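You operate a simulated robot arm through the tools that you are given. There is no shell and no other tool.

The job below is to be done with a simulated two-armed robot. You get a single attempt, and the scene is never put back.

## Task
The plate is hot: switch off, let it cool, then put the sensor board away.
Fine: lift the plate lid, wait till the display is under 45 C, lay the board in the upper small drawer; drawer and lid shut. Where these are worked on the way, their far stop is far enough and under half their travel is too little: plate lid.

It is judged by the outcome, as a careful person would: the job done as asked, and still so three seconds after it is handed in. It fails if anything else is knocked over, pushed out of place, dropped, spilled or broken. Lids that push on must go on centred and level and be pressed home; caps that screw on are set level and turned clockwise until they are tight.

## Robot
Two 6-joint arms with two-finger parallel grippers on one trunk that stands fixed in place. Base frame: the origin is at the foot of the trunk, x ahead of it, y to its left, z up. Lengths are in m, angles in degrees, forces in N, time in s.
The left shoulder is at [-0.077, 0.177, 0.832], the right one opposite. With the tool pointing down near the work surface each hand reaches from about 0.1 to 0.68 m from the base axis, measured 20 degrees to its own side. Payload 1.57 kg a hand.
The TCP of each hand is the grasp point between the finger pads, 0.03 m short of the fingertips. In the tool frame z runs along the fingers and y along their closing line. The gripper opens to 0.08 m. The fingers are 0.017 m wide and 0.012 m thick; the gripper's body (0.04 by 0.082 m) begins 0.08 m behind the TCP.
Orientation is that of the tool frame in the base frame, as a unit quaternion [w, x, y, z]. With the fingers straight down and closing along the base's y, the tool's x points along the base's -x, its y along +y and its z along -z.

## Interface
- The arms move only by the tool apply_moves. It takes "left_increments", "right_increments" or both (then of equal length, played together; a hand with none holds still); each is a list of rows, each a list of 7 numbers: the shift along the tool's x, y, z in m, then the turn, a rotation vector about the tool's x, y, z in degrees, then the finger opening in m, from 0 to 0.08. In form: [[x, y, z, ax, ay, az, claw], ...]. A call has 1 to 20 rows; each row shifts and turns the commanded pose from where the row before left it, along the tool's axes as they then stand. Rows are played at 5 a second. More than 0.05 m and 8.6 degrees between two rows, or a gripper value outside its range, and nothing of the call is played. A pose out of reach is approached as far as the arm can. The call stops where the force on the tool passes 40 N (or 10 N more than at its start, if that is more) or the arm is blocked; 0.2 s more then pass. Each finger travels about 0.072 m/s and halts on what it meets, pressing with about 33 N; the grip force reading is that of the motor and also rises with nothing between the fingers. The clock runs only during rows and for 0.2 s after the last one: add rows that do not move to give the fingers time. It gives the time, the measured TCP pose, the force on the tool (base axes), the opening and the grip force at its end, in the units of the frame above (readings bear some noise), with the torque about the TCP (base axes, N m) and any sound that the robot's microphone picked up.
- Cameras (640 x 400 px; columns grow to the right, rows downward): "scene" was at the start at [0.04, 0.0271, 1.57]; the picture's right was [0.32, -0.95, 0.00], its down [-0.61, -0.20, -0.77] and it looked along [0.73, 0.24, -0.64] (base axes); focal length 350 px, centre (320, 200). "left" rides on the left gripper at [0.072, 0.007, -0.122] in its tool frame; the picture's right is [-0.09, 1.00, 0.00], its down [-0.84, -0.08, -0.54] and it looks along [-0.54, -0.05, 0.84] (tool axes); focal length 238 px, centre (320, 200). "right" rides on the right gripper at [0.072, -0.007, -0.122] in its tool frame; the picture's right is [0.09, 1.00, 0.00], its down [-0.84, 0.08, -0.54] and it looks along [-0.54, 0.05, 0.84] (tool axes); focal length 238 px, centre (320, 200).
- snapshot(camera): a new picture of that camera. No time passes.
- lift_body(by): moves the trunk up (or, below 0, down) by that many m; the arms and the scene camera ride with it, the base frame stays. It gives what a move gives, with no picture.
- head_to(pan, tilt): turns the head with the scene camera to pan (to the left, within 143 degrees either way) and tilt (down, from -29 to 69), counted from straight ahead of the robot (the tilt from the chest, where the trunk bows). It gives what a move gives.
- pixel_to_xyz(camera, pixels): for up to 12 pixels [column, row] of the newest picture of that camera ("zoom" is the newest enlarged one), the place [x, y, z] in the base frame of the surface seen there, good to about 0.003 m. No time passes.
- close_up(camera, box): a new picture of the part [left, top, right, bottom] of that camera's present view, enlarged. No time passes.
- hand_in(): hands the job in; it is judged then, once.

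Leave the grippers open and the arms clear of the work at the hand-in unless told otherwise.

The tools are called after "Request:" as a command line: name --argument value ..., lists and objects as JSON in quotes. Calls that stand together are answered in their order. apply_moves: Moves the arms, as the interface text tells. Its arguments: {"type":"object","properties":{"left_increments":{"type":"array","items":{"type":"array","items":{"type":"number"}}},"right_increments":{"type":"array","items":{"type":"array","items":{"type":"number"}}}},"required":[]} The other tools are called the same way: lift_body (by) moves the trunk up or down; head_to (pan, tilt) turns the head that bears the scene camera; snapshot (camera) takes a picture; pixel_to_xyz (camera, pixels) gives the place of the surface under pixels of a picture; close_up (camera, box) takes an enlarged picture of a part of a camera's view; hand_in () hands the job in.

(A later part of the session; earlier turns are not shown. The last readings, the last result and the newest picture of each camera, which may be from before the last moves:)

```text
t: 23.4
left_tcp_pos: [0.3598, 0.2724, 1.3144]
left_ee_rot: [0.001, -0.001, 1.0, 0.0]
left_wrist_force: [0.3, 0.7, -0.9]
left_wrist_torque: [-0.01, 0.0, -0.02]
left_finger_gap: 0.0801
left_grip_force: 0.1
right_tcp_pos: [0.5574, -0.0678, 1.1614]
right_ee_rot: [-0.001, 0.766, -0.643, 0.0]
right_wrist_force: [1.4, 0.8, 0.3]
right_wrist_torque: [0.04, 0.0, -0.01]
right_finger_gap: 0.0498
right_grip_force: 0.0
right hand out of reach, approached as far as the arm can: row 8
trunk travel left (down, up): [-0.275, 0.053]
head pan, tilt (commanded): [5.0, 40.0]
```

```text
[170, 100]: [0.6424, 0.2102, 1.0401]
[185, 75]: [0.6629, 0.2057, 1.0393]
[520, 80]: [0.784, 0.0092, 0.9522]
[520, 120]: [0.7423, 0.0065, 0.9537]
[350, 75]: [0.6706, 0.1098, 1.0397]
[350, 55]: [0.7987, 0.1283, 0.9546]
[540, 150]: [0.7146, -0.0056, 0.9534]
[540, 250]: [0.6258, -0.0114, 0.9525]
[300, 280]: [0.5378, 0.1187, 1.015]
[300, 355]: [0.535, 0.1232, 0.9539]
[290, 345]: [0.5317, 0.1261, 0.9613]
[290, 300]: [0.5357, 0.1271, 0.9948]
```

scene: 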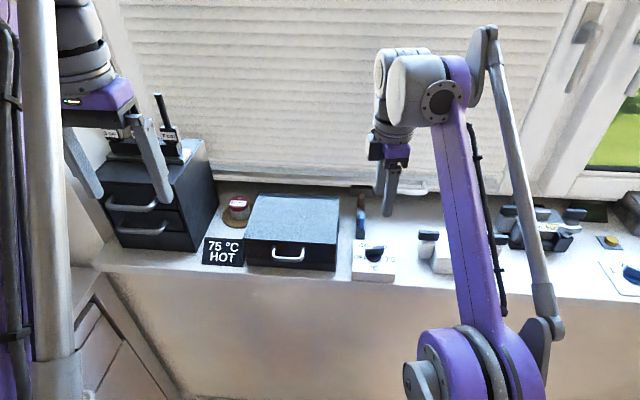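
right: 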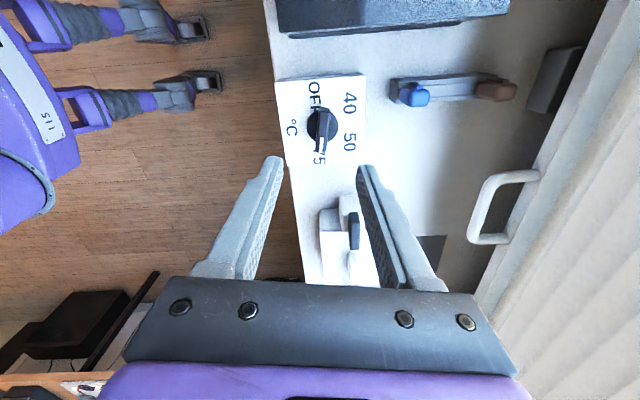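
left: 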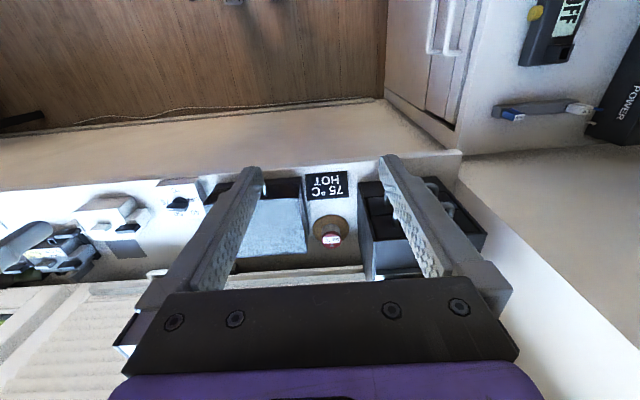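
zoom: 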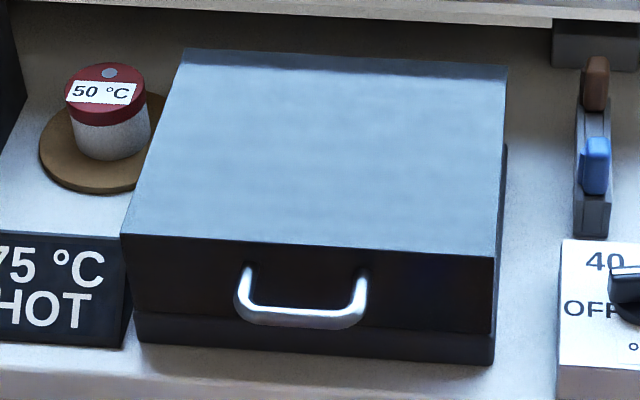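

The lid's front face is at x≈0.536, its top at z 1.04 and the seam near z 0.985. The handle bar is at about (0.498, 0.114, 1.018), running along y, so the lid must hinge at the back. I'll pull the right hand back from the dial and turn it to point forward, so its fingers can pinch the bar from above and below.

Request:
apply_moves --right_increments '[[-0.0223, 0.0283, 0, 0, 0, 0, 0.05], [-0.0223, 0.0283, 0, 0, 0, 0, 0.05], [-0.0223, 0.0283, 0, 0, 0, 0, 0.05], [-0.0223, 0.0283, 0, 0, 0, 0, 0.05], [0, 0, 0, 0, 0, 5, 0.05], [0, 0, 0, 0, 0, 5, 0.05], [0, 0, 0, 0, 0, 0, 0.05]]'

Request:
snapshot --camera "scene"

```text
t: 25.0
left_tcp_pos: [0.3603, 0.2712, 1.3142]
left_ee_rot: [0.001, 0.0, 1.0, 0.0]
left_wrist_force: [0.5, 0.1, 0.0]
left_wrist_torque: [0.02, 0.01, 0.0]
left_finger_gap: 0.0798
left_grip_force: 0.0
right_tcp_pos: [0.4311, 0.0006, 1.1613]
right_ee_rot: [0.0, -0.707, 0.708, 0.0]
right_wrist_force: [0.4, 0.3, 0.5]
right_wrist_torque: [0.01, 0.01, -0.03]
right_finger_gap: 0.0499
right_grip_force: 0.0
trunk travel left (down, up): [-0.275, 0.053]
head pan, tilt (commanded): [5.0, 40.0]
```

```text
taken
```

scene: 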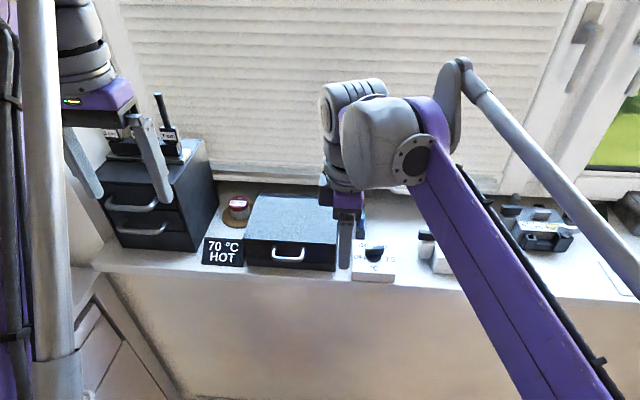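

The display has dropped to 70 °C, so the plate really is off. Now I'll pitch the right hand forward by 90° about its tool x.

Request:
apply_moves --right_increments '[[0, 0, 0, 8.2, 0, 0, 0.05], [0, 0, 0, 8.2, 0, 0, 0.05], [0, 0, 0, 8.2, 0, 0, 0.05], [0, 0, 0, 8.2, 0, 0, 0.05], [0, 0, 0, 8.2, 0, 0, 0.05], [0, 0, 0, 8.2, 0, 0, 0.05], [0, 0, 0, 8.2, 0, 0, 0.05], [0, 0, 0, 8.2, 0, 0, 0.05], [0, 0, 0, 8.2, 0, 0, 0.05], [0, 0, 0, 8.2, 0, 0, 0.05], [0, 0, 0, 8.0, 0, 0, 0.05], [0, 0, 0, 0, 0, 0, 0.05]]'

Request:
snapshot --camera "scene"

Request:
snapshot --camera "right"

```text
t: 27.6
left_tcp_pos: [0.36, 0.2721, 1.3146]
left_ee_rot: [0.001, 0.0, 1.0, 0.0]
left_wrist_force: [0.0, 0.1, -0.5]
left_wrist_torque: [-0.01, 0.0, 0.0]
left_finger_gap: 0.08
left_grip_force: 0.0
right_tcp_pos: [0.4308, 0.0011, 1.1605]
right_ee_rot: [0.501, -0.5, 0.499, -0.5]
right_wrist_force: [0.4, -0.3, 0.2]
right_wrist_torque: [-0.02, -0.02, -0.01]
right_finger_gap: 0.05
right_grip_force: 0.1
trunk travel left (down, up): [-0.275, 0.053]
head pan, tilt (commanded): [5.0, 40.0]
```

```text
taken
```

scene: 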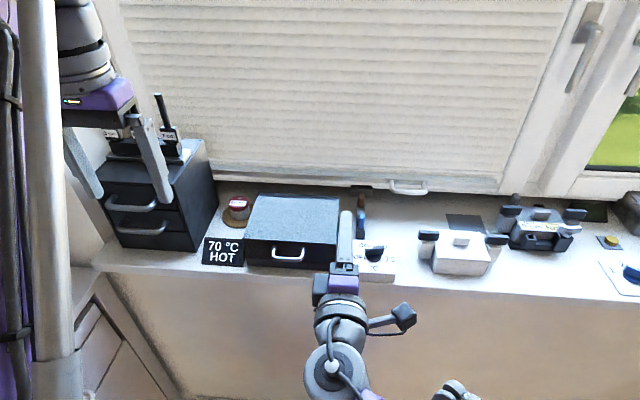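

```text
taken
```

right: 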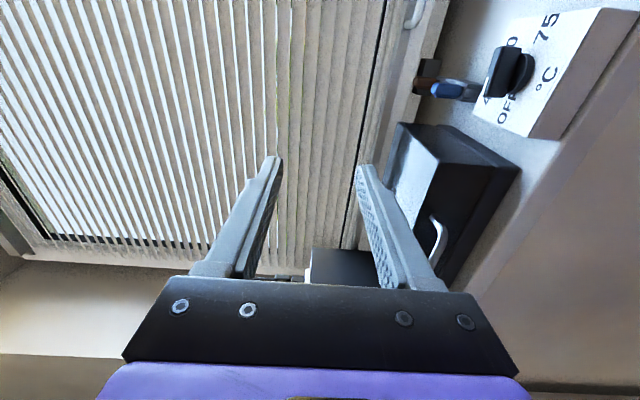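

The hand now points straight ahead. I'll lower it and bring it in line with the handle, keeping the fingertips short of the bar.

Request:
apply_moves --right_increments '[[-0.0281, 0.0356, 0, 0, 0, 0, 0.05], [-0.0281, 0.0356, 0, 0, 0, 0, 0.05], [-0.0281, 0.0356, 0, 0, 0, 0, 0.05], [-0.0281, 0.0356, 0, 0, 0, 0, 0.05], [0, 0, 0, 0, 0, 0, 0.05]]'

Request:
snapshot --camera "scene"

Request:
snapshot --camera "right"

```text
t: 28.8
left_tcp_pos: [0.3611, 0.2709, 1.3138]
left_ee_rot: [0.001, 0.0, 1.0, 0.001]
left_wrist_force: [0.5, -0.8, -0.2]
left_wrist_torque: [0.03, -0.03, 0.02]
left_finger_gap: 0.08
left_grip_force: 0.0
right_tcp_pos: [0.4306, 0.1127, 1.0194]
right_ee_rot: [-0.5, 0.499, -0.5, 0.501]
right_wrist_force: [0.0, -1.2, -0.3]
right_wrist_torque: [0.02, -0.03, 0.01]
right_finger_gap: 0.05
right_grip_force: 0.1
trunk travel left (down, up): [-0.275, 0.053]
head pan, tilt (commanded): [5.0, 40.0]
```

```text
taken
```

scene: 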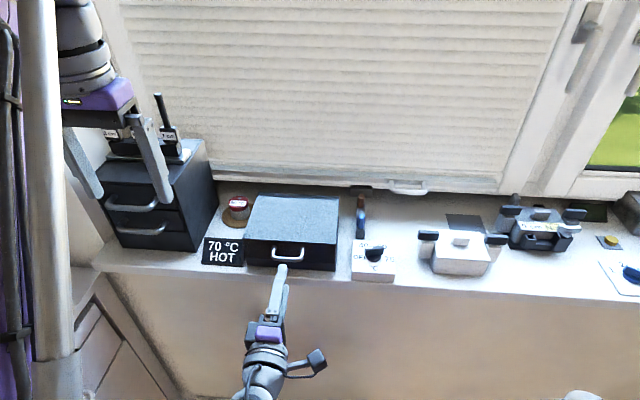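

```text
taken
```

right: 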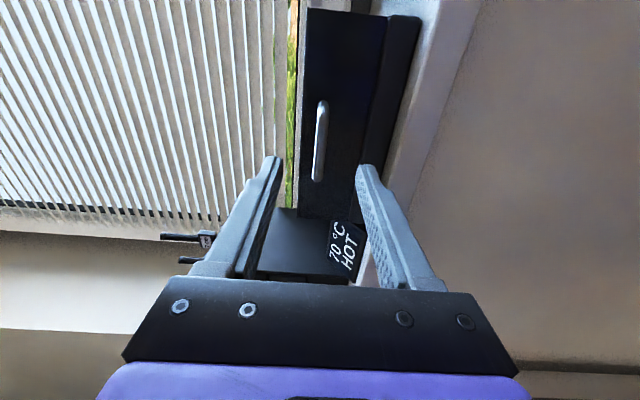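

The bar shows up between the fingers in the right camera, at (315–325, 105–180). I'll measure it from here.

Request:
pixel_to_xyz --camera "right" --pixels '[[322, 105], [320, 120], [319, 140], [318, 160], [316, 178], [326, 103], [316, 140], [322, 140], [370, 100], [383, 100], [300, 60]]'

Request:
close_up --camera "right" --box '[270, 0, 430, 220]'

```text
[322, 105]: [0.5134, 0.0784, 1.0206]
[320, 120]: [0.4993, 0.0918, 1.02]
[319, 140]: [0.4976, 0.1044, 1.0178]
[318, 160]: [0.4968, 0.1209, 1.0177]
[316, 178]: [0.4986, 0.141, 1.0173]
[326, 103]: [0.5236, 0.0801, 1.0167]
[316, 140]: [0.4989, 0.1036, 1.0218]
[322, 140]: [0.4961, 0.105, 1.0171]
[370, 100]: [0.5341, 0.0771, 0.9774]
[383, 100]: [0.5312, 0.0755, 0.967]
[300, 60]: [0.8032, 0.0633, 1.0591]
```

```text
1.82 times, centred on (350, 110) of right
```

zoom: 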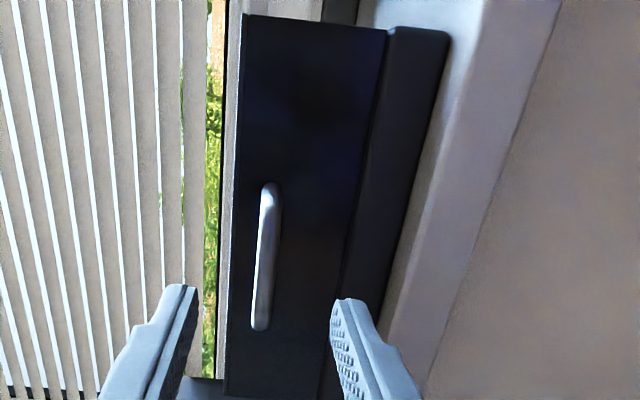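

The bar front is at x≈0.497, z≈1.018, centred at y≈0.111. I'll move forward about 63 mm so the bar lies between the pads, then close.

Request:
apply_moves --right_increments '[[0.001, 0.001, 0.03, 0, 0, 0, 0.05], [0, 0, 0.02, 0, 0, 0, 0.05], [0, 0, 0.0135, 0, 0, 0, 0.05], [0, 0, 0, 0, 0, 0, 0.05], [0, 0, 0, 0, 0, 0, 0.03], [0, 0, 0, 0, 0, 0, 0.015], [0, 0, 0, 0, 0, 0, 0.0], [0, 0, 0, 0, 0, 0, 0.0], [0, 0, 0, 0, 0, 0, 0.0]]'

Request:
close_up --camera "right" --box '[220, 0, 430, 220]'

Request:
close_up --camera "scene" --box '[190, 190, 350, 300]'

```text
t: 30.8
left_tcp_pos: [0.3604, 0.2715, 1.3149]
left_ee_rot: [0.001, 0.0, 1.0, 0.001]
left_wrist_force: [0.3, 0.2, -0.7]
left_wrist_torque: [0.0, -0.03, 0.0]
left_finger_gap: 0.0801
left_grip_force: 0.0
right_tcp_pos: [0.4957, 0.1127, 1.0179]
right_ee_rot: [0.501, -0.5, 0.5, -0.5]
right_wrist_force: [7.3, 1.8, 15.6]
right_wrist_torque: [-0.02, -0.17, 0.07]
right_finger_gap: 0.0094
right_grip_force: 27.9
trunk travel left (down, up): [-0.275, 0.053]
head pan, tilt (commanded): [5.0, 40.0]
```

```text
1.82 times, centred on (325, 110) of right
```

zoom: 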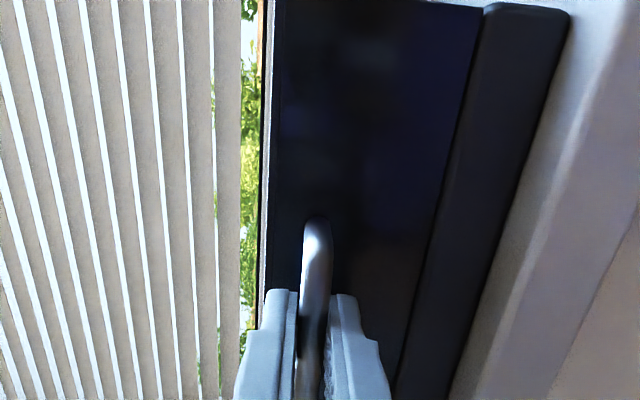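

```text
3.64 times, centred on (270, 245) of scene
```

zoom: 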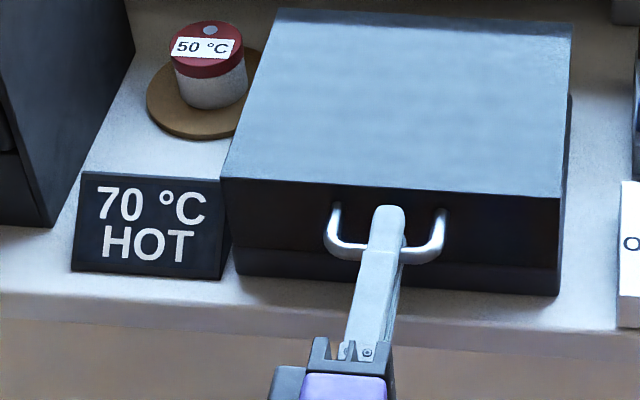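

The bar is held (gap 9.4 mm). I'll lift the lid slowly along an arc about the estimated rear hinge at (0.688, 0.978), 20° to begin with, and watch the forces.

Request:
apply_moves --right_increments '[[0, -0.008, 0.0021, 0, 0, 0, 0.0], [0, -0.008, 0.0021, 0, 0, 0, 0.0], [0, -0.0079, 0.0028, 0, 0, 0, 0.0], [0, -0.0079, 0.0028, 0, 0, 0, 0.0], [0, -0.0076, 0.0035, 0, 0, 0, 0.0], [0, -0.0076, 0.0035, 0, 0, 0, 0.0], [0, -0.0073, 0.0041, 0, 0, 0, 0.0], [0, -0.0073, 0.0041, 0, 0, 0, 0.0]]'

Request:
snapshot --camera "scene"

Request:
close_up --camera "scene" --box '[190, 170, 350, 280]'

```text
t: 32.6
left_tcp_pos: [0.36, 0.2716, 1.3151]
left_ee_rot: [0.001, 0.001, 1.0, 0.0]
left_wrist_force: [-0.7, -0.3, -0.1]
left_wrist_torque: [0.01, 0.02, -0.03]
left_finger_gap: 0.0797
left_grip_force: 0.1
right_tcp_pos: [0.5184, 0.1127, 1.0785]
right_ee_rot: [-0.5, 0.5, -0.5, 0.501]
right_wrist_force: [-1.8, -3.0, 0.8]
right_wrist_torque: [0.19, 0.07, -0.24]
right_finger_gap: 0.0094
right_grip_force: 28.0
trunk travel left (down, up): [-0.275, 0.053]
head pan, tilt (commanded): [5.0, 40.0]
```

```text
taken
```

scene: 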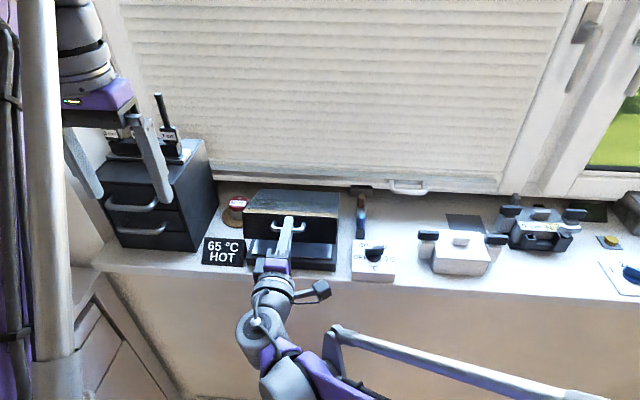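

```text
3.64 times, centred on (270, 225) of scene
```

zoom: 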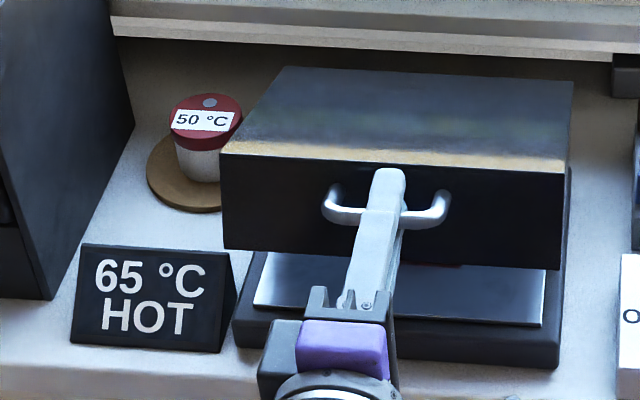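

The lid is lifting cleanly with almost no load, the plate shows inside, and the display reads 65 °C. I'll continue along the arc to about 60°.

Request:
apply_moves --right_increments '[[0, -0.0069, 0.0048, 0, 0, 0, 0.0], [0, -0.0069, 0.0048, 0, 0, 0, 0.0], [0, -0.0064, 0.0053, 0, 0, 0, 0.0], [0, -0.0064, 0.0054, 0, 0, 0, 0.0], [0, -0.006, 0.0059, 0, 0, 0, 0.0], [0, -0.0059, 0.0059, 0, 0, 0, 0.0], [0, -0.0054, 0.0064, 0, 0, 0, 0.0], [0, -0.0054, 0.0064, 0, 0, 0, 0.0], [0, -0.0049, 0.0068, 0, 0, 0, 0.0], [0, -0.0048, 0.0069, 0, 0, 0, 0.0], [0, -0.0042, 0.0072, 0, 0, 0, 0.0], [0, -0.0042, 0.0073, 0, 0, 0, 0.0]]'

Request:
snapshot --camera "scene"

Request:
close_up --camera "scene" --box '[190, 150, 350, 280]'

```text
t: 35.2
left_tcp_pos: [0.3594, 0.2724, 1.3144]
left_ee_rot: [0.001, 0.0, 1.0, -0.001]
left_wrist_force: [-0.1, 0.1, -0.5]
left_wrist_torque: [-0.01, 0.0, 0.04]
left_finger_gap: 0.08
left_grip_force: 0.0
right_tcp_pos: [0.5925, 0.1117, 1.1472]
right_ee_rot: [-0.5, 0.499, -0.5, 0.501]
right_wrist_force: [-3.3, -0.6, 4.8]
right_wrist_torque: [0.41, 0.01, -0.45]
right_finger_gap: 0.0097
right_grip_force: 27.8
trunk travel left (down, up): [-0.275, 0.053]
head pan, tilt (commanded): [5.0, 40.0]
```

```text
taken
```

scene: 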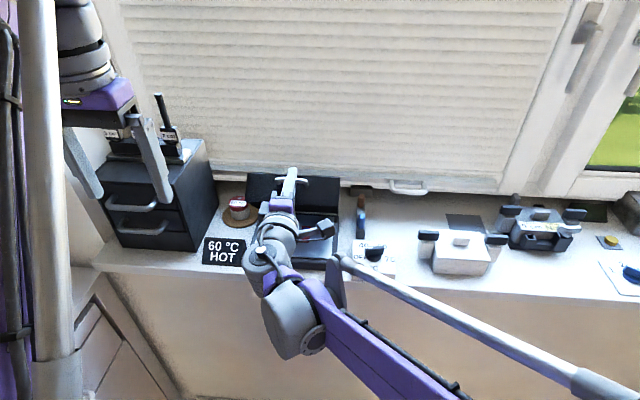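

```text
3.08 times, centred on (270, 215) of scene
```

zoom: 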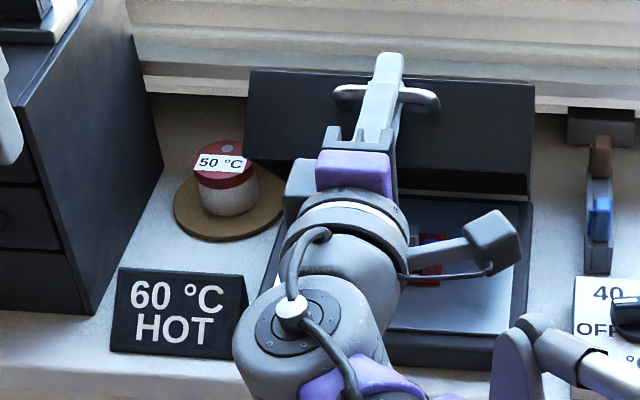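

The lid is at about 50° and something red and blue is visible on the plate, probably the board. The display reads 60 °C. I'll continue the arc toward the far stop.

Request:
apply_moves --right_increments '[[0, -0.0036, 0.0075, 0, 0, 0, 0.0], [0, -0.0035, 0.0076, 0, 0, 0, 0.0], [0, -0.0029, 0.0078, 0, 0, 0, 0.0], [0, -0.0029, 0.0079, 0, 0, 0, 0.0], [0, -0.0022, 0.0081, 0, 0, 0, 0.0], [0, -0.0022, 0.0081, 0, 0, 0, 0.0], [0, -0.0015, 0.0082, 0, 0, 0, 0.0], [0, -0.0015, 0.0083, 0, 0, 0, 0.0]]'

Request:
close_up --camera "scene" --box '[190, 130, 350, 280]'

```text
t: 37.0
left_tcp_pos: [0.3571, 0.2729, 1.3145]
left_ee_rot: [0.002, -0.001, 1.0, 0.001]
left_wrist_force: [-0.1, 1.1, -0.7]
left_wrist_torque: [0.01, -0.02, -0.03]
left_finger_gap: 0.08
left_grip_force: 0.1
right_tcp_pos: [0.6533, 0.1124, 1.1682]
right_ee_rot: [-0.501, 0.499, -0.499, 0.501]
right_wrist_force: [-4.1, 4.3, 21.1]
right_wrist_torque: [0.41, -0.07, -0.42]
right_finger_gap: 0.0097
right_grip_force: 27.9
trunk travel left (down, up): [-0.275, 0.053]
head pan, tilt (commanded): [5.0, 40.0]
```

```text
2.67 times, centred on (270, 205) of scene
```

zoom: 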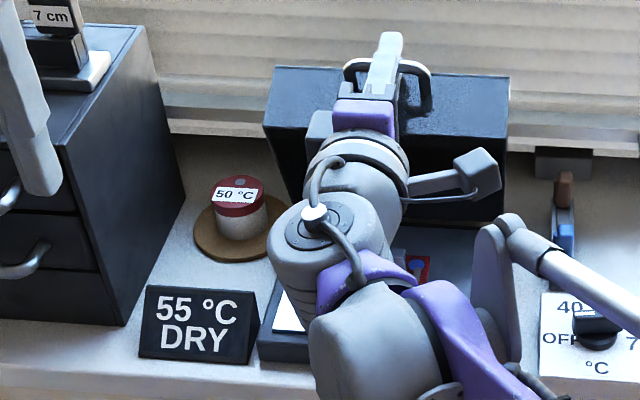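

The lid is at about 70° with 21 N pressing upward, so my arc is a little low. The display shows 55 °C DRY. I'll correct 2 mm upward and go on in small steps toward the stop.

Request:
apply_moves --right_increments '[[0, -0.0025, 0.006, 0, 0, 0, 0.0], [0, -0.0015, 0.008, 0, 0, 0, 0.0], [0, -0.0005, 0.008, 0, 0, 0, 0.0], [0, -0.0003, 0.008, 0, 0, 0, 0.0]]'

Request:
close_up --camera "scene" --box '[190, 130, 350, 280]'

```text
t: 38.0
left_tcp_pos: [0.3605, 0.2711, 1.314]
left_ee_rot: [0.001, -0.001, 1.0, 0.0]
left_wrist_force: [-1.1, 0.5, -0.3]
left_wrist_torque: [-0.02, 0.02, -0.02]
left_finger_gap: 0.0802
left_grip_force: 0.1
right_tcp_pos: [0.6854, 0.1121, 1.1722]
right_ee_rot: [-0.5, 0.499, -0.5, 0.501]
right_wrist_force: [0.2, -0.5, 1.1]
right_wrist_torque: [0.49, 0.06, -0.41]
right_finger_gap: 0.0094
right_grip_force: 27.9
trunk travel left (down, up): [-0.275, 0.053]
head pan, tilt (commanded): [5.0, 40.0]
```

```text
2.67 times, centred on (270, 205) of scene
```

zoom: 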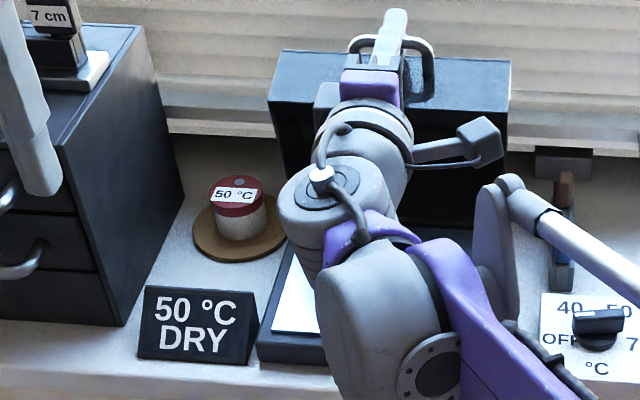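

The lid is at about 80°, loads are near zero and the display reads 50 °C. I'll go on to the stop.

Request:
apply_moves --right_increments '[[0, 0.0005, 0.0083, 0, 0, 0, 0.0], [0, 0.0008, 0.0083, 0, 0, 0, 0.0], [0, 0.0013, 0.0083, 0, 0, 0, 0.0], [0, 0.0015, 0.0082, 0, 0, 0, 0.0]]'

Request:
close_up --camera "scene" --box '[190, 130, 350, 280]'

```text
t: 39.0
left_tcp_pos: [0.356, 0.2717, 1.3149]
left_ee_rot: [0.003, 0.0, 1.0, 0.0]
left_wrist_force: [-0.2, -0.3, 0.1]
left_wrist_torque: [0.0, 0.01, -0.01]
left_finger_gap: 0.0802
left_grip_force: 0.1
right_tcp_pos: [0.7142, 0.1137, 1.1708]
right_ee_rot: [-0.501, 0.499, -0.498, 0.502]
right_wrist_force: [-21.2, -1.4, 11.9]
right_wrist_torque: [0.49, 0.06, 0.04]
right_finger_gap: 0.0103
right_grip_force: 28.4
trunk travel left (down, up): [-0.275, 0.053]
head pan, tilt (commanded): [5.0, 40.0]
```

```text
2.67 times, centred on (270, 205) of scene
```

zoom: 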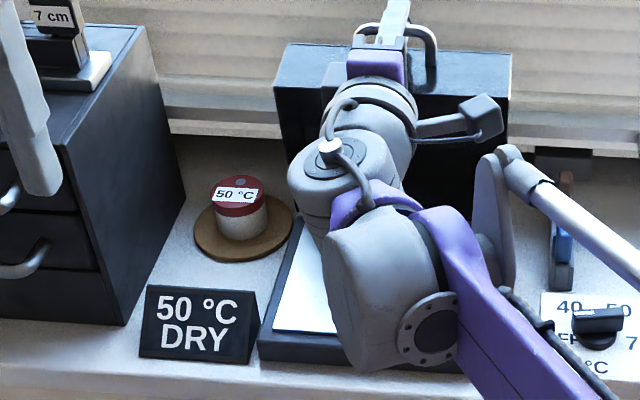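

There is 21 N of resistance in x, so the lid has reached its stop near 90°. I'll ease off 3 mm, then open the fingers just a little to see whether it stays up by itself.

Request:
apply_moves --right_increments '[[0, -0.001, -0.002, 0, 0, 0, 0.0], [0, 0, -0.001, 0, 0, 0, 0.0], [0, 0, 0, 0, 0, 0, 0.015], [0, 0, 0, 0, 0, 0, 0.022], [0, 0, 0, 0, 0, 0, 0.026], [0, 0, 0, 0, 0, 0, 0.026], [0, 0, 0, 0, 0, 0, 0.026]]'

Request:
close_up --camera "scene" --box '[190, 130, 350, 280]'

Request:
snapshot --camera "right"

```text
t: 40.6
left_tcp_pos: [0.3599, 0.2722, 1.3133]
left_ee_rot: [0.001, 0.0, 1.0, 0.0]
left_wrist_force: [0.4, -0.4, -0.6]
left_wrist_torque: [0.04, -0.02, -0.06]
left_finger_gap: 0.0802
left_grip_force: 0.0
right_tcp_pos: [0.7165, 0.1122, 1.1671]
right_ee_rot: [-0.5, 0.5, -0.499, 0.501]
right_wrist_force: [-0.1, 0.2, 0.0]
right_wrist_torque: [-0.03, 0.03, 0.0]
right_finger_gap: 0.026
right_grip_force: 0.0
trunk travel left (down, up): [-0.275, 0.053]
head pan, tilt (commanded): [5.0, 40.0]
```

```text
2.67 times, centred on (270, 205) of scene
```

zoom: 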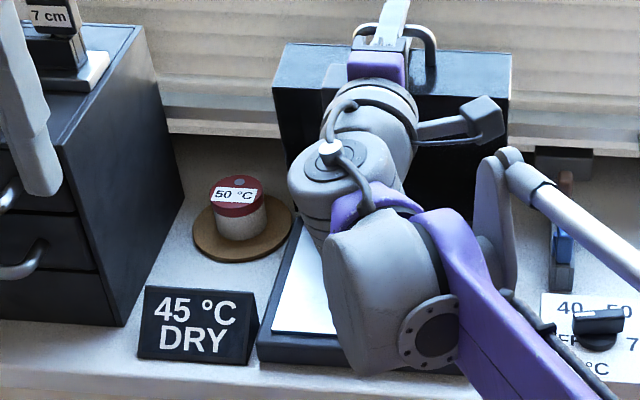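

```text
taken
```

right: 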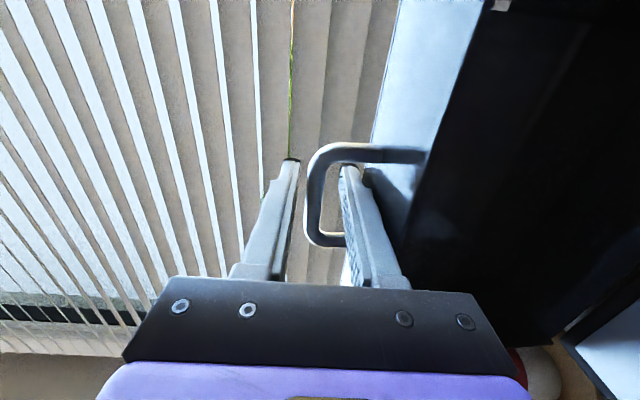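

The lid stands by itself with the fingers loose, and the display reads 45 °C, which isn't under 45 yet. I'll draw the right hand straight back out of the handle loop and then away to the right.

Request:
apply_moves --right_increments '[[0, 0, -0.02, 0, 0, 0, 0.026], [0, 0, -0.03, 0, 0, 0, 0.026], [0, 0, -0.04, 0, 0, 0, 0.026], [0, 0, -0.045, 0, 0, 0, 0.03], [0, 0, -0.045, 0, 0, 0, 0.03], [0.03, 0, -0.035, 0, 0, 0, 0.03], [0.045, 0, -0.02, 0, 0, 0, 0.03], [0.048, 0, -0.01, 0, 0, 0, 0.03], [0.048, 0, 0, 0, 0, 0, 0.03], [0, 0, 0, 0, 0, 0, 0.03]]'

Request:
snapshot --camera "scene"

Request:
close_up --camera "scene" --box '[190, 130, 350, 280]'

```text
t: 42.8
left_tcp_pos: [0.361, 0.2722, 1.3145]
left_ee_rot: [0.001, 0.0, 1.0, 0.0]
left_wrist_force: [0.0, 0.0, 0.4]
left_wrist_torque: [0.01, 0.0, -0.04]
left_finger_gap: 0.0797
left_grip_force: 0.1
right_tcp_pos: [0.4703, -0.0584, 1.1685]
right_ee_rot: [0.5, -0.5, 0.5, -0.5]
right_wrist_force: [0.3, -0.9, -0.1]
right_wrist_torque: [0.0, 0.01, -0.02]
right_finger_gap: 0.03
right_grip_force: 0.0
trunk travel left (down, up): [-0.275, 0.053]
head pan, tilt (commanded): [5.0, 40.0]
```

```text
taken
```

scene: 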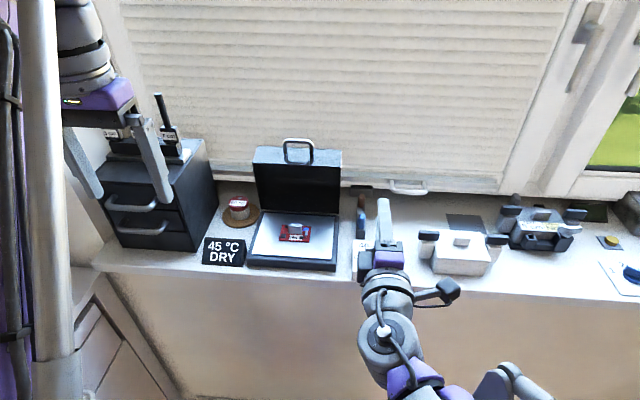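

```text
2.67 times, centred on (270, 205) of scene
```

zoom: 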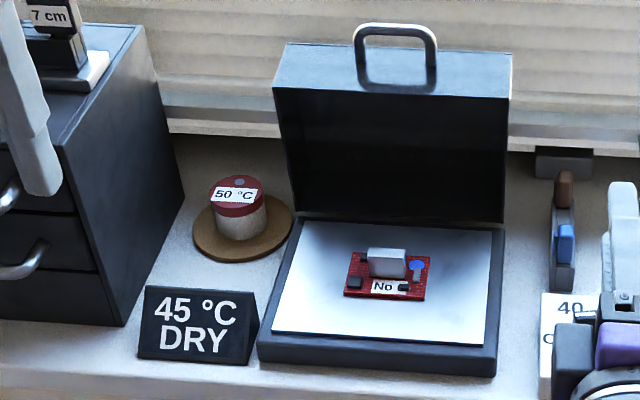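

The lid is fully open and the board lies on the plate: a red PCB with a grey block and a "No" label. I'll move the right arm further aside, then measure the board.

Request:
apply_moves --right_increments '[[0.035, 0, -0.02, 0, 0, 0, 0.03], [0.035, 0, -0.02, 0, 0, 0, 0.03], [0.035, 0, -0.02, 0, 0, 0, 0.03], [0, 0, 0, 0, 0, 0, 0.03]]'

Request:
close_up --camera "scene" --box '[245, 205, 345, 270]'

Request:
pixel_to_xyz --camera "zoom" --pixels '[[230, 110], [225, 160], [345, 165], [350, 120], [265, 95], [310, 100], [265, 130], [310, 132], [335, 115], [300, 155], [80, 200], [540, 205]]'

```text
t: 43.8
left_tcp_pos: [0.3595, 0.2712, 1.3124]
left_ee_rot: [0.0, 0.0, 1.0, 0.0]
left_wrist_force: [-0.9, 0.4, -0.4]
left_wrist_torque: [-0.02, 0.02, 0.01]
left_finger_gap: 0.0798
left_grip_force: 0.1
right_tcp_pos: [0.4108, -0.1633, 1.1675]
right_ee_rot: [0.499, -0.5, 0.501, -0.501]
right_wrist_force: [0.3, 0.2, 0.2]
right_wrist_torque: [0.02, 0.0, 0.01]
right_finger_gap: 0.0301
right_grip_force: 0.1
trunk travel left (down, up): [-0.275, 0.053]
head pan, tilt (commanded): [5.0, 40.0]
```

```text
6.15 times, centred on (295, 238) of scene
```

zoom: 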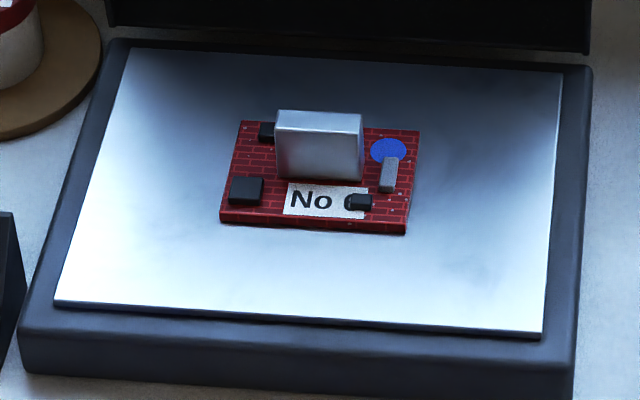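

```text
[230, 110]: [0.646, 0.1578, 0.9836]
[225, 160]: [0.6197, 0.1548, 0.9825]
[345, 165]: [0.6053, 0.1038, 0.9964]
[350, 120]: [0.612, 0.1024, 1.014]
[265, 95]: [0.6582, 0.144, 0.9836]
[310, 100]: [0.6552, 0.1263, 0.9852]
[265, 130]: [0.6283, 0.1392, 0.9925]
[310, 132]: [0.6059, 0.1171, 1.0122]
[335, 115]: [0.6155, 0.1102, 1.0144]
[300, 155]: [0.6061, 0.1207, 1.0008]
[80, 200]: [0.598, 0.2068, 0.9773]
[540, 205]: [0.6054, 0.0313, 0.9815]
```

I'll measure the board's corners and grey block more precisely, and check the display.

Request:
pixel_to_xyz --camera "zoom" --pixels '[[281, 113], [356, 117], [278, 125], [358, 130], [320, 116], [320, 127], [320, 150], [320, 172], [243, 126], [414, 137], [402, 225], [226, 215]]'

Request:
close_up --camera "scene" --box '[190, 230, 260, 275]'

Request:
snapshot --camera "left"

```text
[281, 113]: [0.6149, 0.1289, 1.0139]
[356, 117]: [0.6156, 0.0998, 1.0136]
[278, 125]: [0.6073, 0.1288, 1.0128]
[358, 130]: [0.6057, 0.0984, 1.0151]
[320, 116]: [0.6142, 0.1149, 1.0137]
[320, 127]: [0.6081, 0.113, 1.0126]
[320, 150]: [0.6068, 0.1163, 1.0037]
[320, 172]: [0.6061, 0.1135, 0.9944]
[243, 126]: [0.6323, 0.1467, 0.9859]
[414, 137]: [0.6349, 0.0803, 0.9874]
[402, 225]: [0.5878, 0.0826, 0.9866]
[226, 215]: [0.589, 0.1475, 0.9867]
```

```text
8.89 times, centred on (225, 252) of scene
```

zoom: 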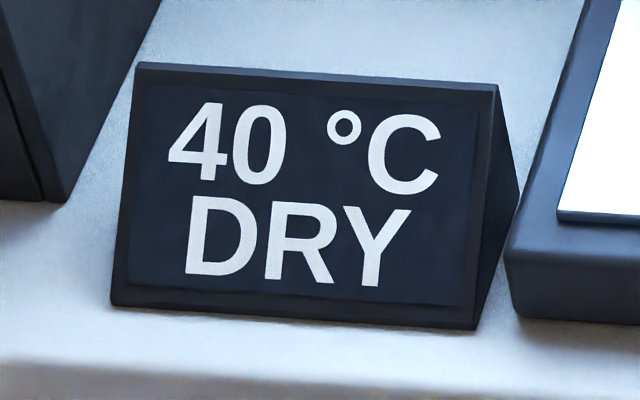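

```text
taken
```

left: 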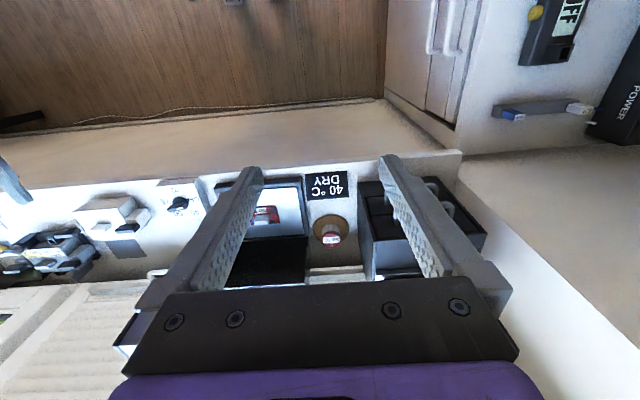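

The display now reads 40 °C, under 45. The board is about 66 mm (y) by 46 mm (x), with a grey block 32 × 10 mm on top reaching z≈1.014. Next I need a clear look at the drawer cabinet, so I'll turn the head toward it.

Request:
head_to --pan 28 --tilt 42

Request:
snapshot --camera "scene"

Request:
close_up --camera "left" --box '[330, 140, 510, 300]'

```text
t: 44.7
left_tcp_pos: [0.3602, 0.272, 1.3142]
left_ee_rot: [0.0, 0.0, 1.0, 0.0]
left_wrist_force: [0.0, -0.4, 0.5]
left_wrist_torque: [-0.01, -0.01, 0.0]
left_finger_gap: 0.0799
left_grip_force: 0.1
right_tcp_pos: [0.4106, -0.1631, 1.1682]
right_ee_rot: [0.501, -0.5, 0.5, -0.5]
right_wrist_force: [-0.2, 0.1, -0.4]
right_wrist_torque: [0.01, -0.06, 0.03]
right_finger_gap: 0.0298
right_grip_force: 0.1
trunk travel left (down, up): [-0.275, 0.053]
head pan, tilt (commanded): [28.0, 42.0]
```

```text
taken
```

scene: 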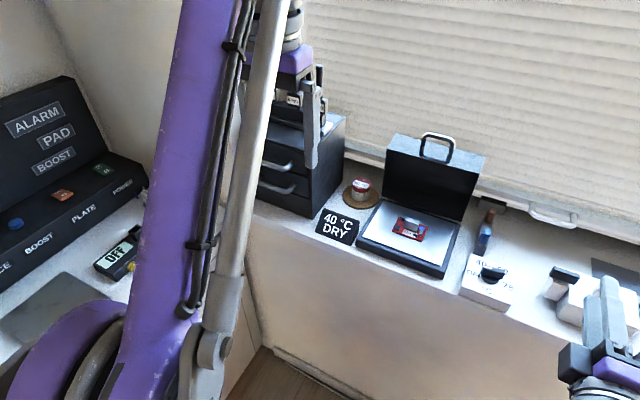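

```text
2.50 times, centred on (420, 220) of left
```

zoom: 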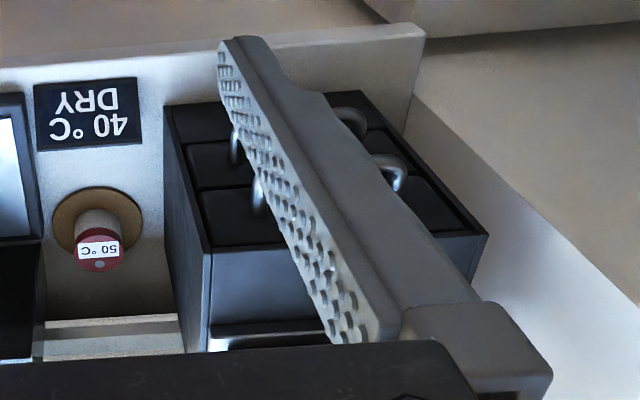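

The left arm hides the cabinet from the head camera. I'll lower the left hand in front of the sill and turn it to point forward for the drawer handle, which should also clear the view. First I'll lower it and turn it about its axis.

Request:
apply_moves --left_increments '[[0, 0, 0.025, 0, 0, 8.2, 0.08], [0, 0, 0.025, 0, 0, 8.2, 0.08], [0, 0, 0.025, 0, 0, 8.2, 0.08], [0, 0, 0.025, 0, 0, 8.2, 0.08], [0, 0, 0, 0, 0, 8.2, 0.08], [0, 0, 0, 0, 0, 8.2, 0.08], [0, 0, 0, 0, 0, 8.2, 0.08], [0, 0, 0, 0, 0, 8.2, 0.06], [0, 0, 0, 0, 0, 8.2, 0.06], [0, 0, 0, 0, 0, 8.2, 0.06], [0, 0, 0, 0, 0, 8.0, 0.06], [0, 0, 0, 0, 0, 0, 0.06]]'

Request:
snapshot --camera "scene"

```text
t: 47.3
left_tcp_pos: [0.3609, 0.2729, 1.2134]
left_ee_rot: [0.0, 0.708, 0.706, 0.0]
left_wrist_force: [0.1, -0.9, 0.4]
left_wrist_torque: [0.02, 0.0, -0.03]
left_finger_gap: 0.06
left_grip_force: 0.0
right_tcp_pos: [0.4105, -0.1624, 1.1676]
right_ee_rot: [0.5, -0.5, 0.5, -0.5]
right_wrist_force: [0.5, -1.0, 0.0]
right_wrist_torque: [-0.01, -0.02, 0.01]
right_finger_gap: 0.0302
right_grip_force: 0.0
trunk travel left (down, up): [-0.275, 0.053]
head pan, tilt (commanded): [28.0, 42.0]
```

```text
taken
```

scene: 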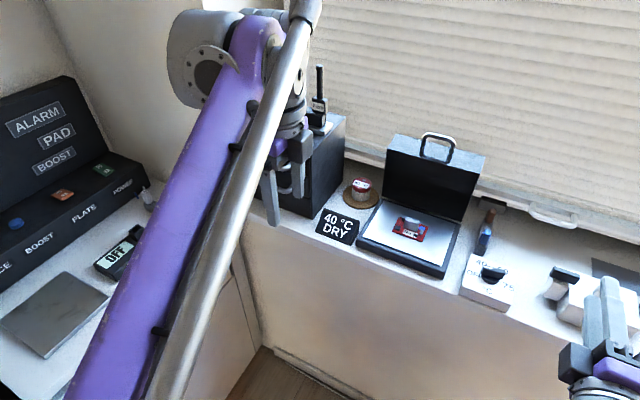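

The left hand turned fine. Now I'll pitch it forward by −90° about its tool x.

Request:
apply_moves --left_increments '[[0, 0, 0, -8.2, 0, 0, 0.06], [0, 0, 0, -8.2, 0, 0, 0.06], [0, 0, 0, -8.2, 0, 0, 0.06], [0, 0, 0, -8.2, 0, 0, 0.06], [0, 0, 0, -8.2, 0, 0, 0.06], [0, 0, 0, -8.2, 0, 0, 0.06], [0, 0, 0, -8.2, 0, 0, 0.06], [0, 0, 0, -8.2, 0, 0, 0.06], [0, 0, 0, -8.2, 0, 0, 0.06], [0, 0, 0, -8.2, 0, 0, 0.06], [0, 0, 0, -8.0, 0, 0, 0.06], [0, 0, 0, 0, 0, 0, 0.06]]'

Request:
snapshot --camera "scene"

Request:
snapshot --camera "left"

```text
t: 49.9
left_tcp_pos: [0.3639, 0.2642, 1.2141]
left_ee_rot: [0.447, 0.545, 0.554, 0.444]
left_wrist_force: [0.4, -0.2, -0.6]
left_wrist_torque: [0.03, -0.04, 0.01]
left_finger_gap: 0.0602
left_grip_force: 0.1
left hand out of reach, approached as far as the arm can: row 10, 11
right_tcp_pos: [0.4098, -0.1636, 1.1674]
right_ee_rot: [0.501, -0.5, 0.499, -0.5]
right_wrist_force: [-0.6, 0.0, -0.4]
right_wrist_torque: [-0.02, 0.03, -0.05]
right_finger_gap: 0.0302
right_grip_force: 0.1
trunk travel left (down, up): [-0.275, 0.053]
head pan, tilt (commanded): [28.0, 42.0]
```

```text
taken
```

scene: 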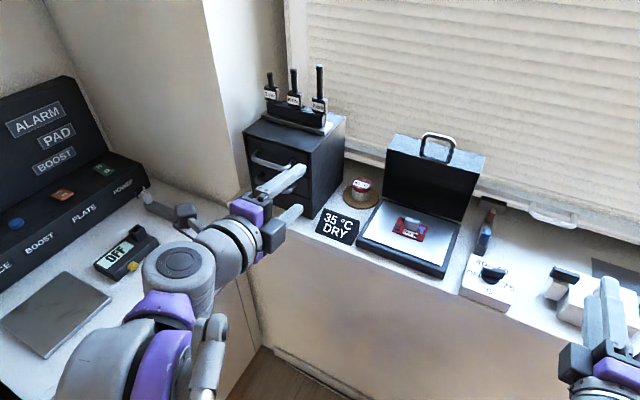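

```text
taken
```

left: 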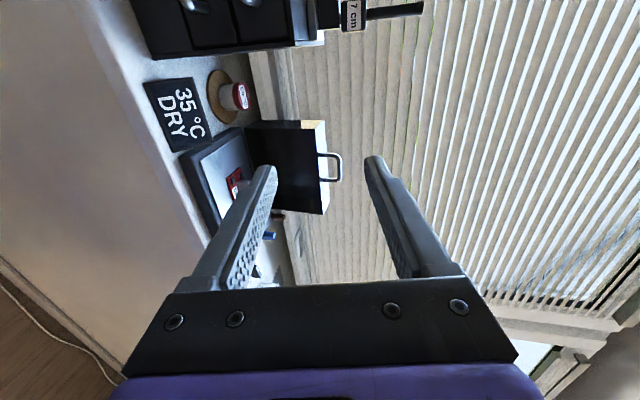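

The display is down to 35 °C. The left hand points nearly forward (12° down), because this close to the body the full 90° was out of reach. I'll look at the cabinet now.

Request:
close_up --camera "scene" --box '[220, 70, 360, 230]'

Request:
pixel_to_xyz --camera "scene" --pixels '[[244, 136], [318, 136], [345, 115], [270, 124], [315, 218], [252, 155], [270, 162], [260, 195], [300, 150], [262, 185], [254, 160], [288, 168]]'

```text
2.50 times, centred on (290, 150) of scene
```

zoom: 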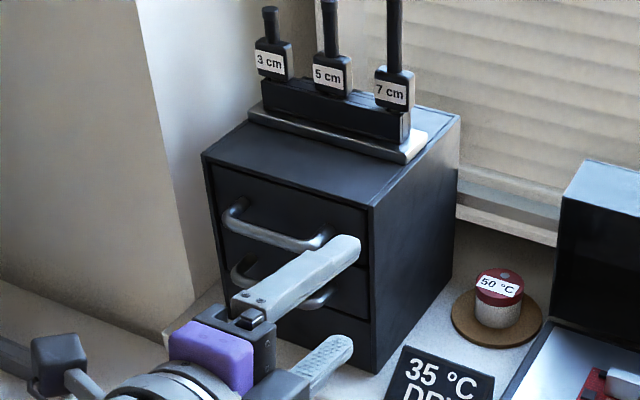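

```text
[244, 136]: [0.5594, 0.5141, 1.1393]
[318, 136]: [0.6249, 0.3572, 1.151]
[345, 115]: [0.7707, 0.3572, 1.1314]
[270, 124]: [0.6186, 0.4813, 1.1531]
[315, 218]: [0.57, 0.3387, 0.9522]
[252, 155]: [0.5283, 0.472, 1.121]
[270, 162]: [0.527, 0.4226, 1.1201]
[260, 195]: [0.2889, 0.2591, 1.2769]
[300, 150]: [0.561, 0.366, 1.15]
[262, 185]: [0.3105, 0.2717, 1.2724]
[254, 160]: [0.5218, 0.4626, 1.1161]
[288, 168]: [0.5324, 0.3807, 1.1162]
```

The upper drawer's handle bar is at about x 0.524, z 1.117, spanning y 0.383–0.475. The cabinet face is at x≈0.56 and its top at z 1.152. For good reach while pulling, I'll tilt the hand about 45° downward. The pitch comes first, then a position check.

Request:
apply_moves --left_increments '[[0, 0, 0, 8.2, 0, 0, 0.06], [0, 0, 0, 8.2, 0, 0, 0.06], [0, 0, 0, 8.2, 0, 0, 0.06], [0, 0, 0, 8.2, 0, 0, 0.06], [0, 0, 0, 0, 0, 0, 0.06]]'

Request:
snapshot --camera "scene"

```text
t: 51.1
left_tcp_pos: [0.3631, 0.2647, 1.2137]
left_ee_rot: [0.274, 0.649, 0.656, 0.271]
left_wrist_force: [-0.3, 0.4, -0.5]
left_wrist_torque: [-0.03, 0.03, 0.02]
left_finger_gap: 0.06
left_grip_force: 0.0
right_tcp_pos: [0.411, -0.163, 1.1674]
right_ee_rot: [-0.5, 0.5, -0.5, 0.5]
right_wrist_force: [-0.2, 1.4, 0.0]
right_wrist_torque: [0.01, 0.02, 0.01]
right_finger_gap: 0.0298
right_grip_force: 0.0
trunk travel left (down, up): [-0.275, 0.053]
head pan, tilt (commanded): [28.0, 42.0]
```

```text
taken
```

scene: 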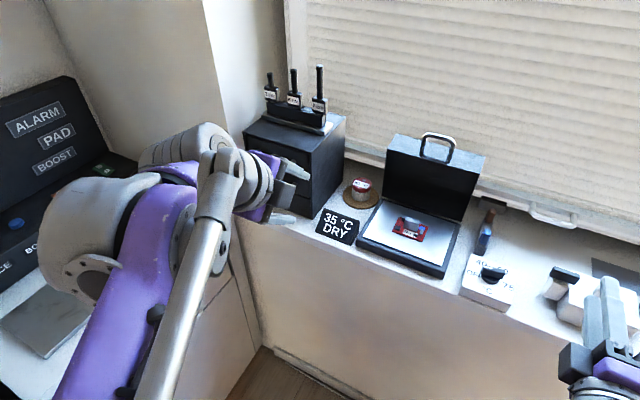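

The hand is tilted 45° down. 30° suits the handle gap better, so I'll pitch up 15° and move to about 8 cm in front of the bar.

Request:
apply_moves --left_increments '[[0, 0, 0, -7.5, 0, 0, 0.06], [0, 0, 0, -7.5, 0, 0, 0.05], [0.0327, -0.0006, 0.0187, 0, 0, 0, 0.04], [0.0327, -0.0006, 0.0187, 0, 0, 0, 0.04], [0.0327, -0.0006, 0.0187, 0, 0, 0, 0.04], [0.0327, -0.0006, 0.0187, 0, 0, 0, 0.04], [0.0327, -0.0006, 0.0187, 0, 0, 0, 0.04], [0, 0, 0, 0, 0, 0, 0.04]]'

Request:
snapshot --camera "left"

Request:
snapshot --camera "scene"

```text
t: 52.9
left_tcp_pos: [0.4423, 0.4297, 1.1629]
left_ee_rot: [0.358, 0.607, 0.615, 0.354]
left_wrist_force: [-1.1, 0.3, -0.1]
left_wrist_torque: [0.02, 0.01, 0.0]
left_finger_gap: 0.04
left_grip_force: 0.2
right_tcp_pos: [0.4112, -0.1636, 1.1678]
right_ee_rot: [0.5, -0.5, 0.5, -0.5]
right_wrist_force: [-0.6, 0.2, -0.7]
right_wrist_torque: [0.04, 0.02, 0.03]
right_finger_gap: 0.0298
right_grip_force: 0.0
trunk travel left (down, up): [-0.275, 0.053]
head pan, tilt (commanded): [28.0, 42.0]
```

```text
taken
```

left: 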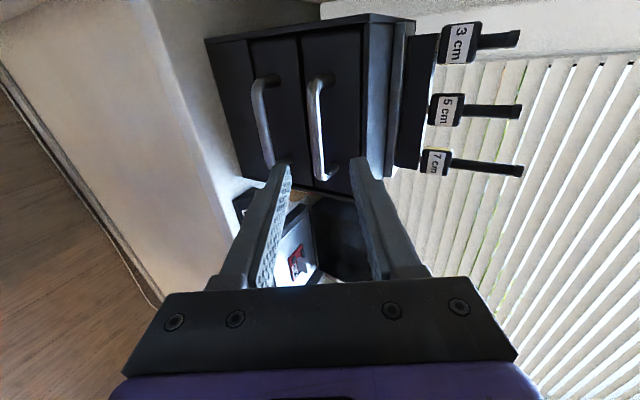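

```text
taken
```

scene: 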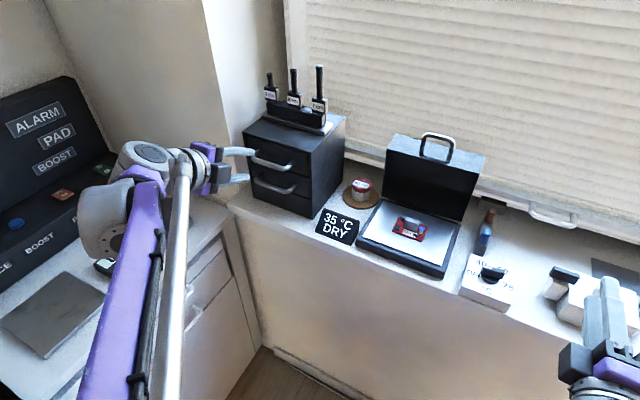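

In the left camera, picture right is up in the world, so the upper drawer's handle is the one at column ~320 (rows 80–180). I'll measure it along with the drawer panel's edges.

Request:
pixel_to_xyz --camera "left" --pixels '[[316, 90], [315, 110], [316, 130], [318, 150], [320, 175], [328, 76], [345, 100], [303, 60], [362, 50], [310, 190], [265, 120], [380, 100]]'

Request:
close_up --camera "left" --box '[220, 0, 440, 220]'

Request:
close_up --camera "scene" --box '[220, 100, 360, 220]'

```text
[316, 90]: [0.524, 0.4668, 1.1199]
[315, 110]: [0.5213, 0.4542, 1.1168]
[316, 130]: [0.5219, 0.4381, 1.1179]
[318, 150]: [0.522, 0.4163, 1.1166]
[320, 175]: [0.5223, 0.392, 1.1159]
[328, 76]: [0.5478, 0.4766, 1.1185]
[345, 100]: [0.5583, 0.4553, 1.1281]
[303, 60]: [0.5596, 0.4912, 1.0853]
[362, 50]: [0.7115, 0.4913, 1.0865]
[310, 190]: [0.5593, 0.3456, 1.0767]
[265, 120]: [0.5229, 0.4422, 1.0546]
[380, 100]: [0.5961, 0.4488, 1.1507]
```

```text
1.82 times, centred on (330, 110) of left
```

zoom: 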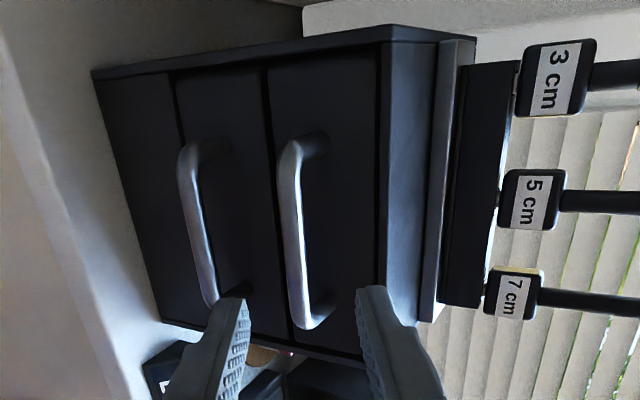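

```text
3.33 times, centred on (290, 160) of scene
```

zoom: 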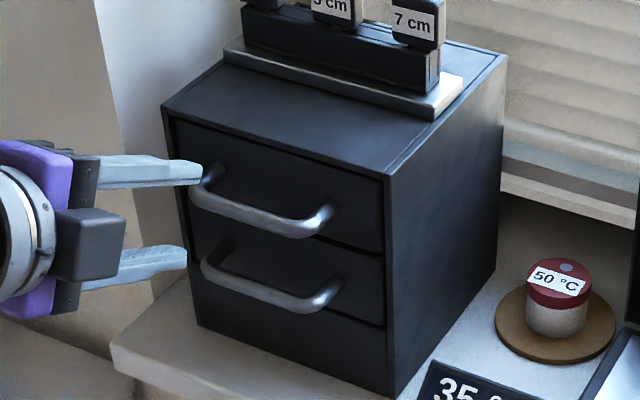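

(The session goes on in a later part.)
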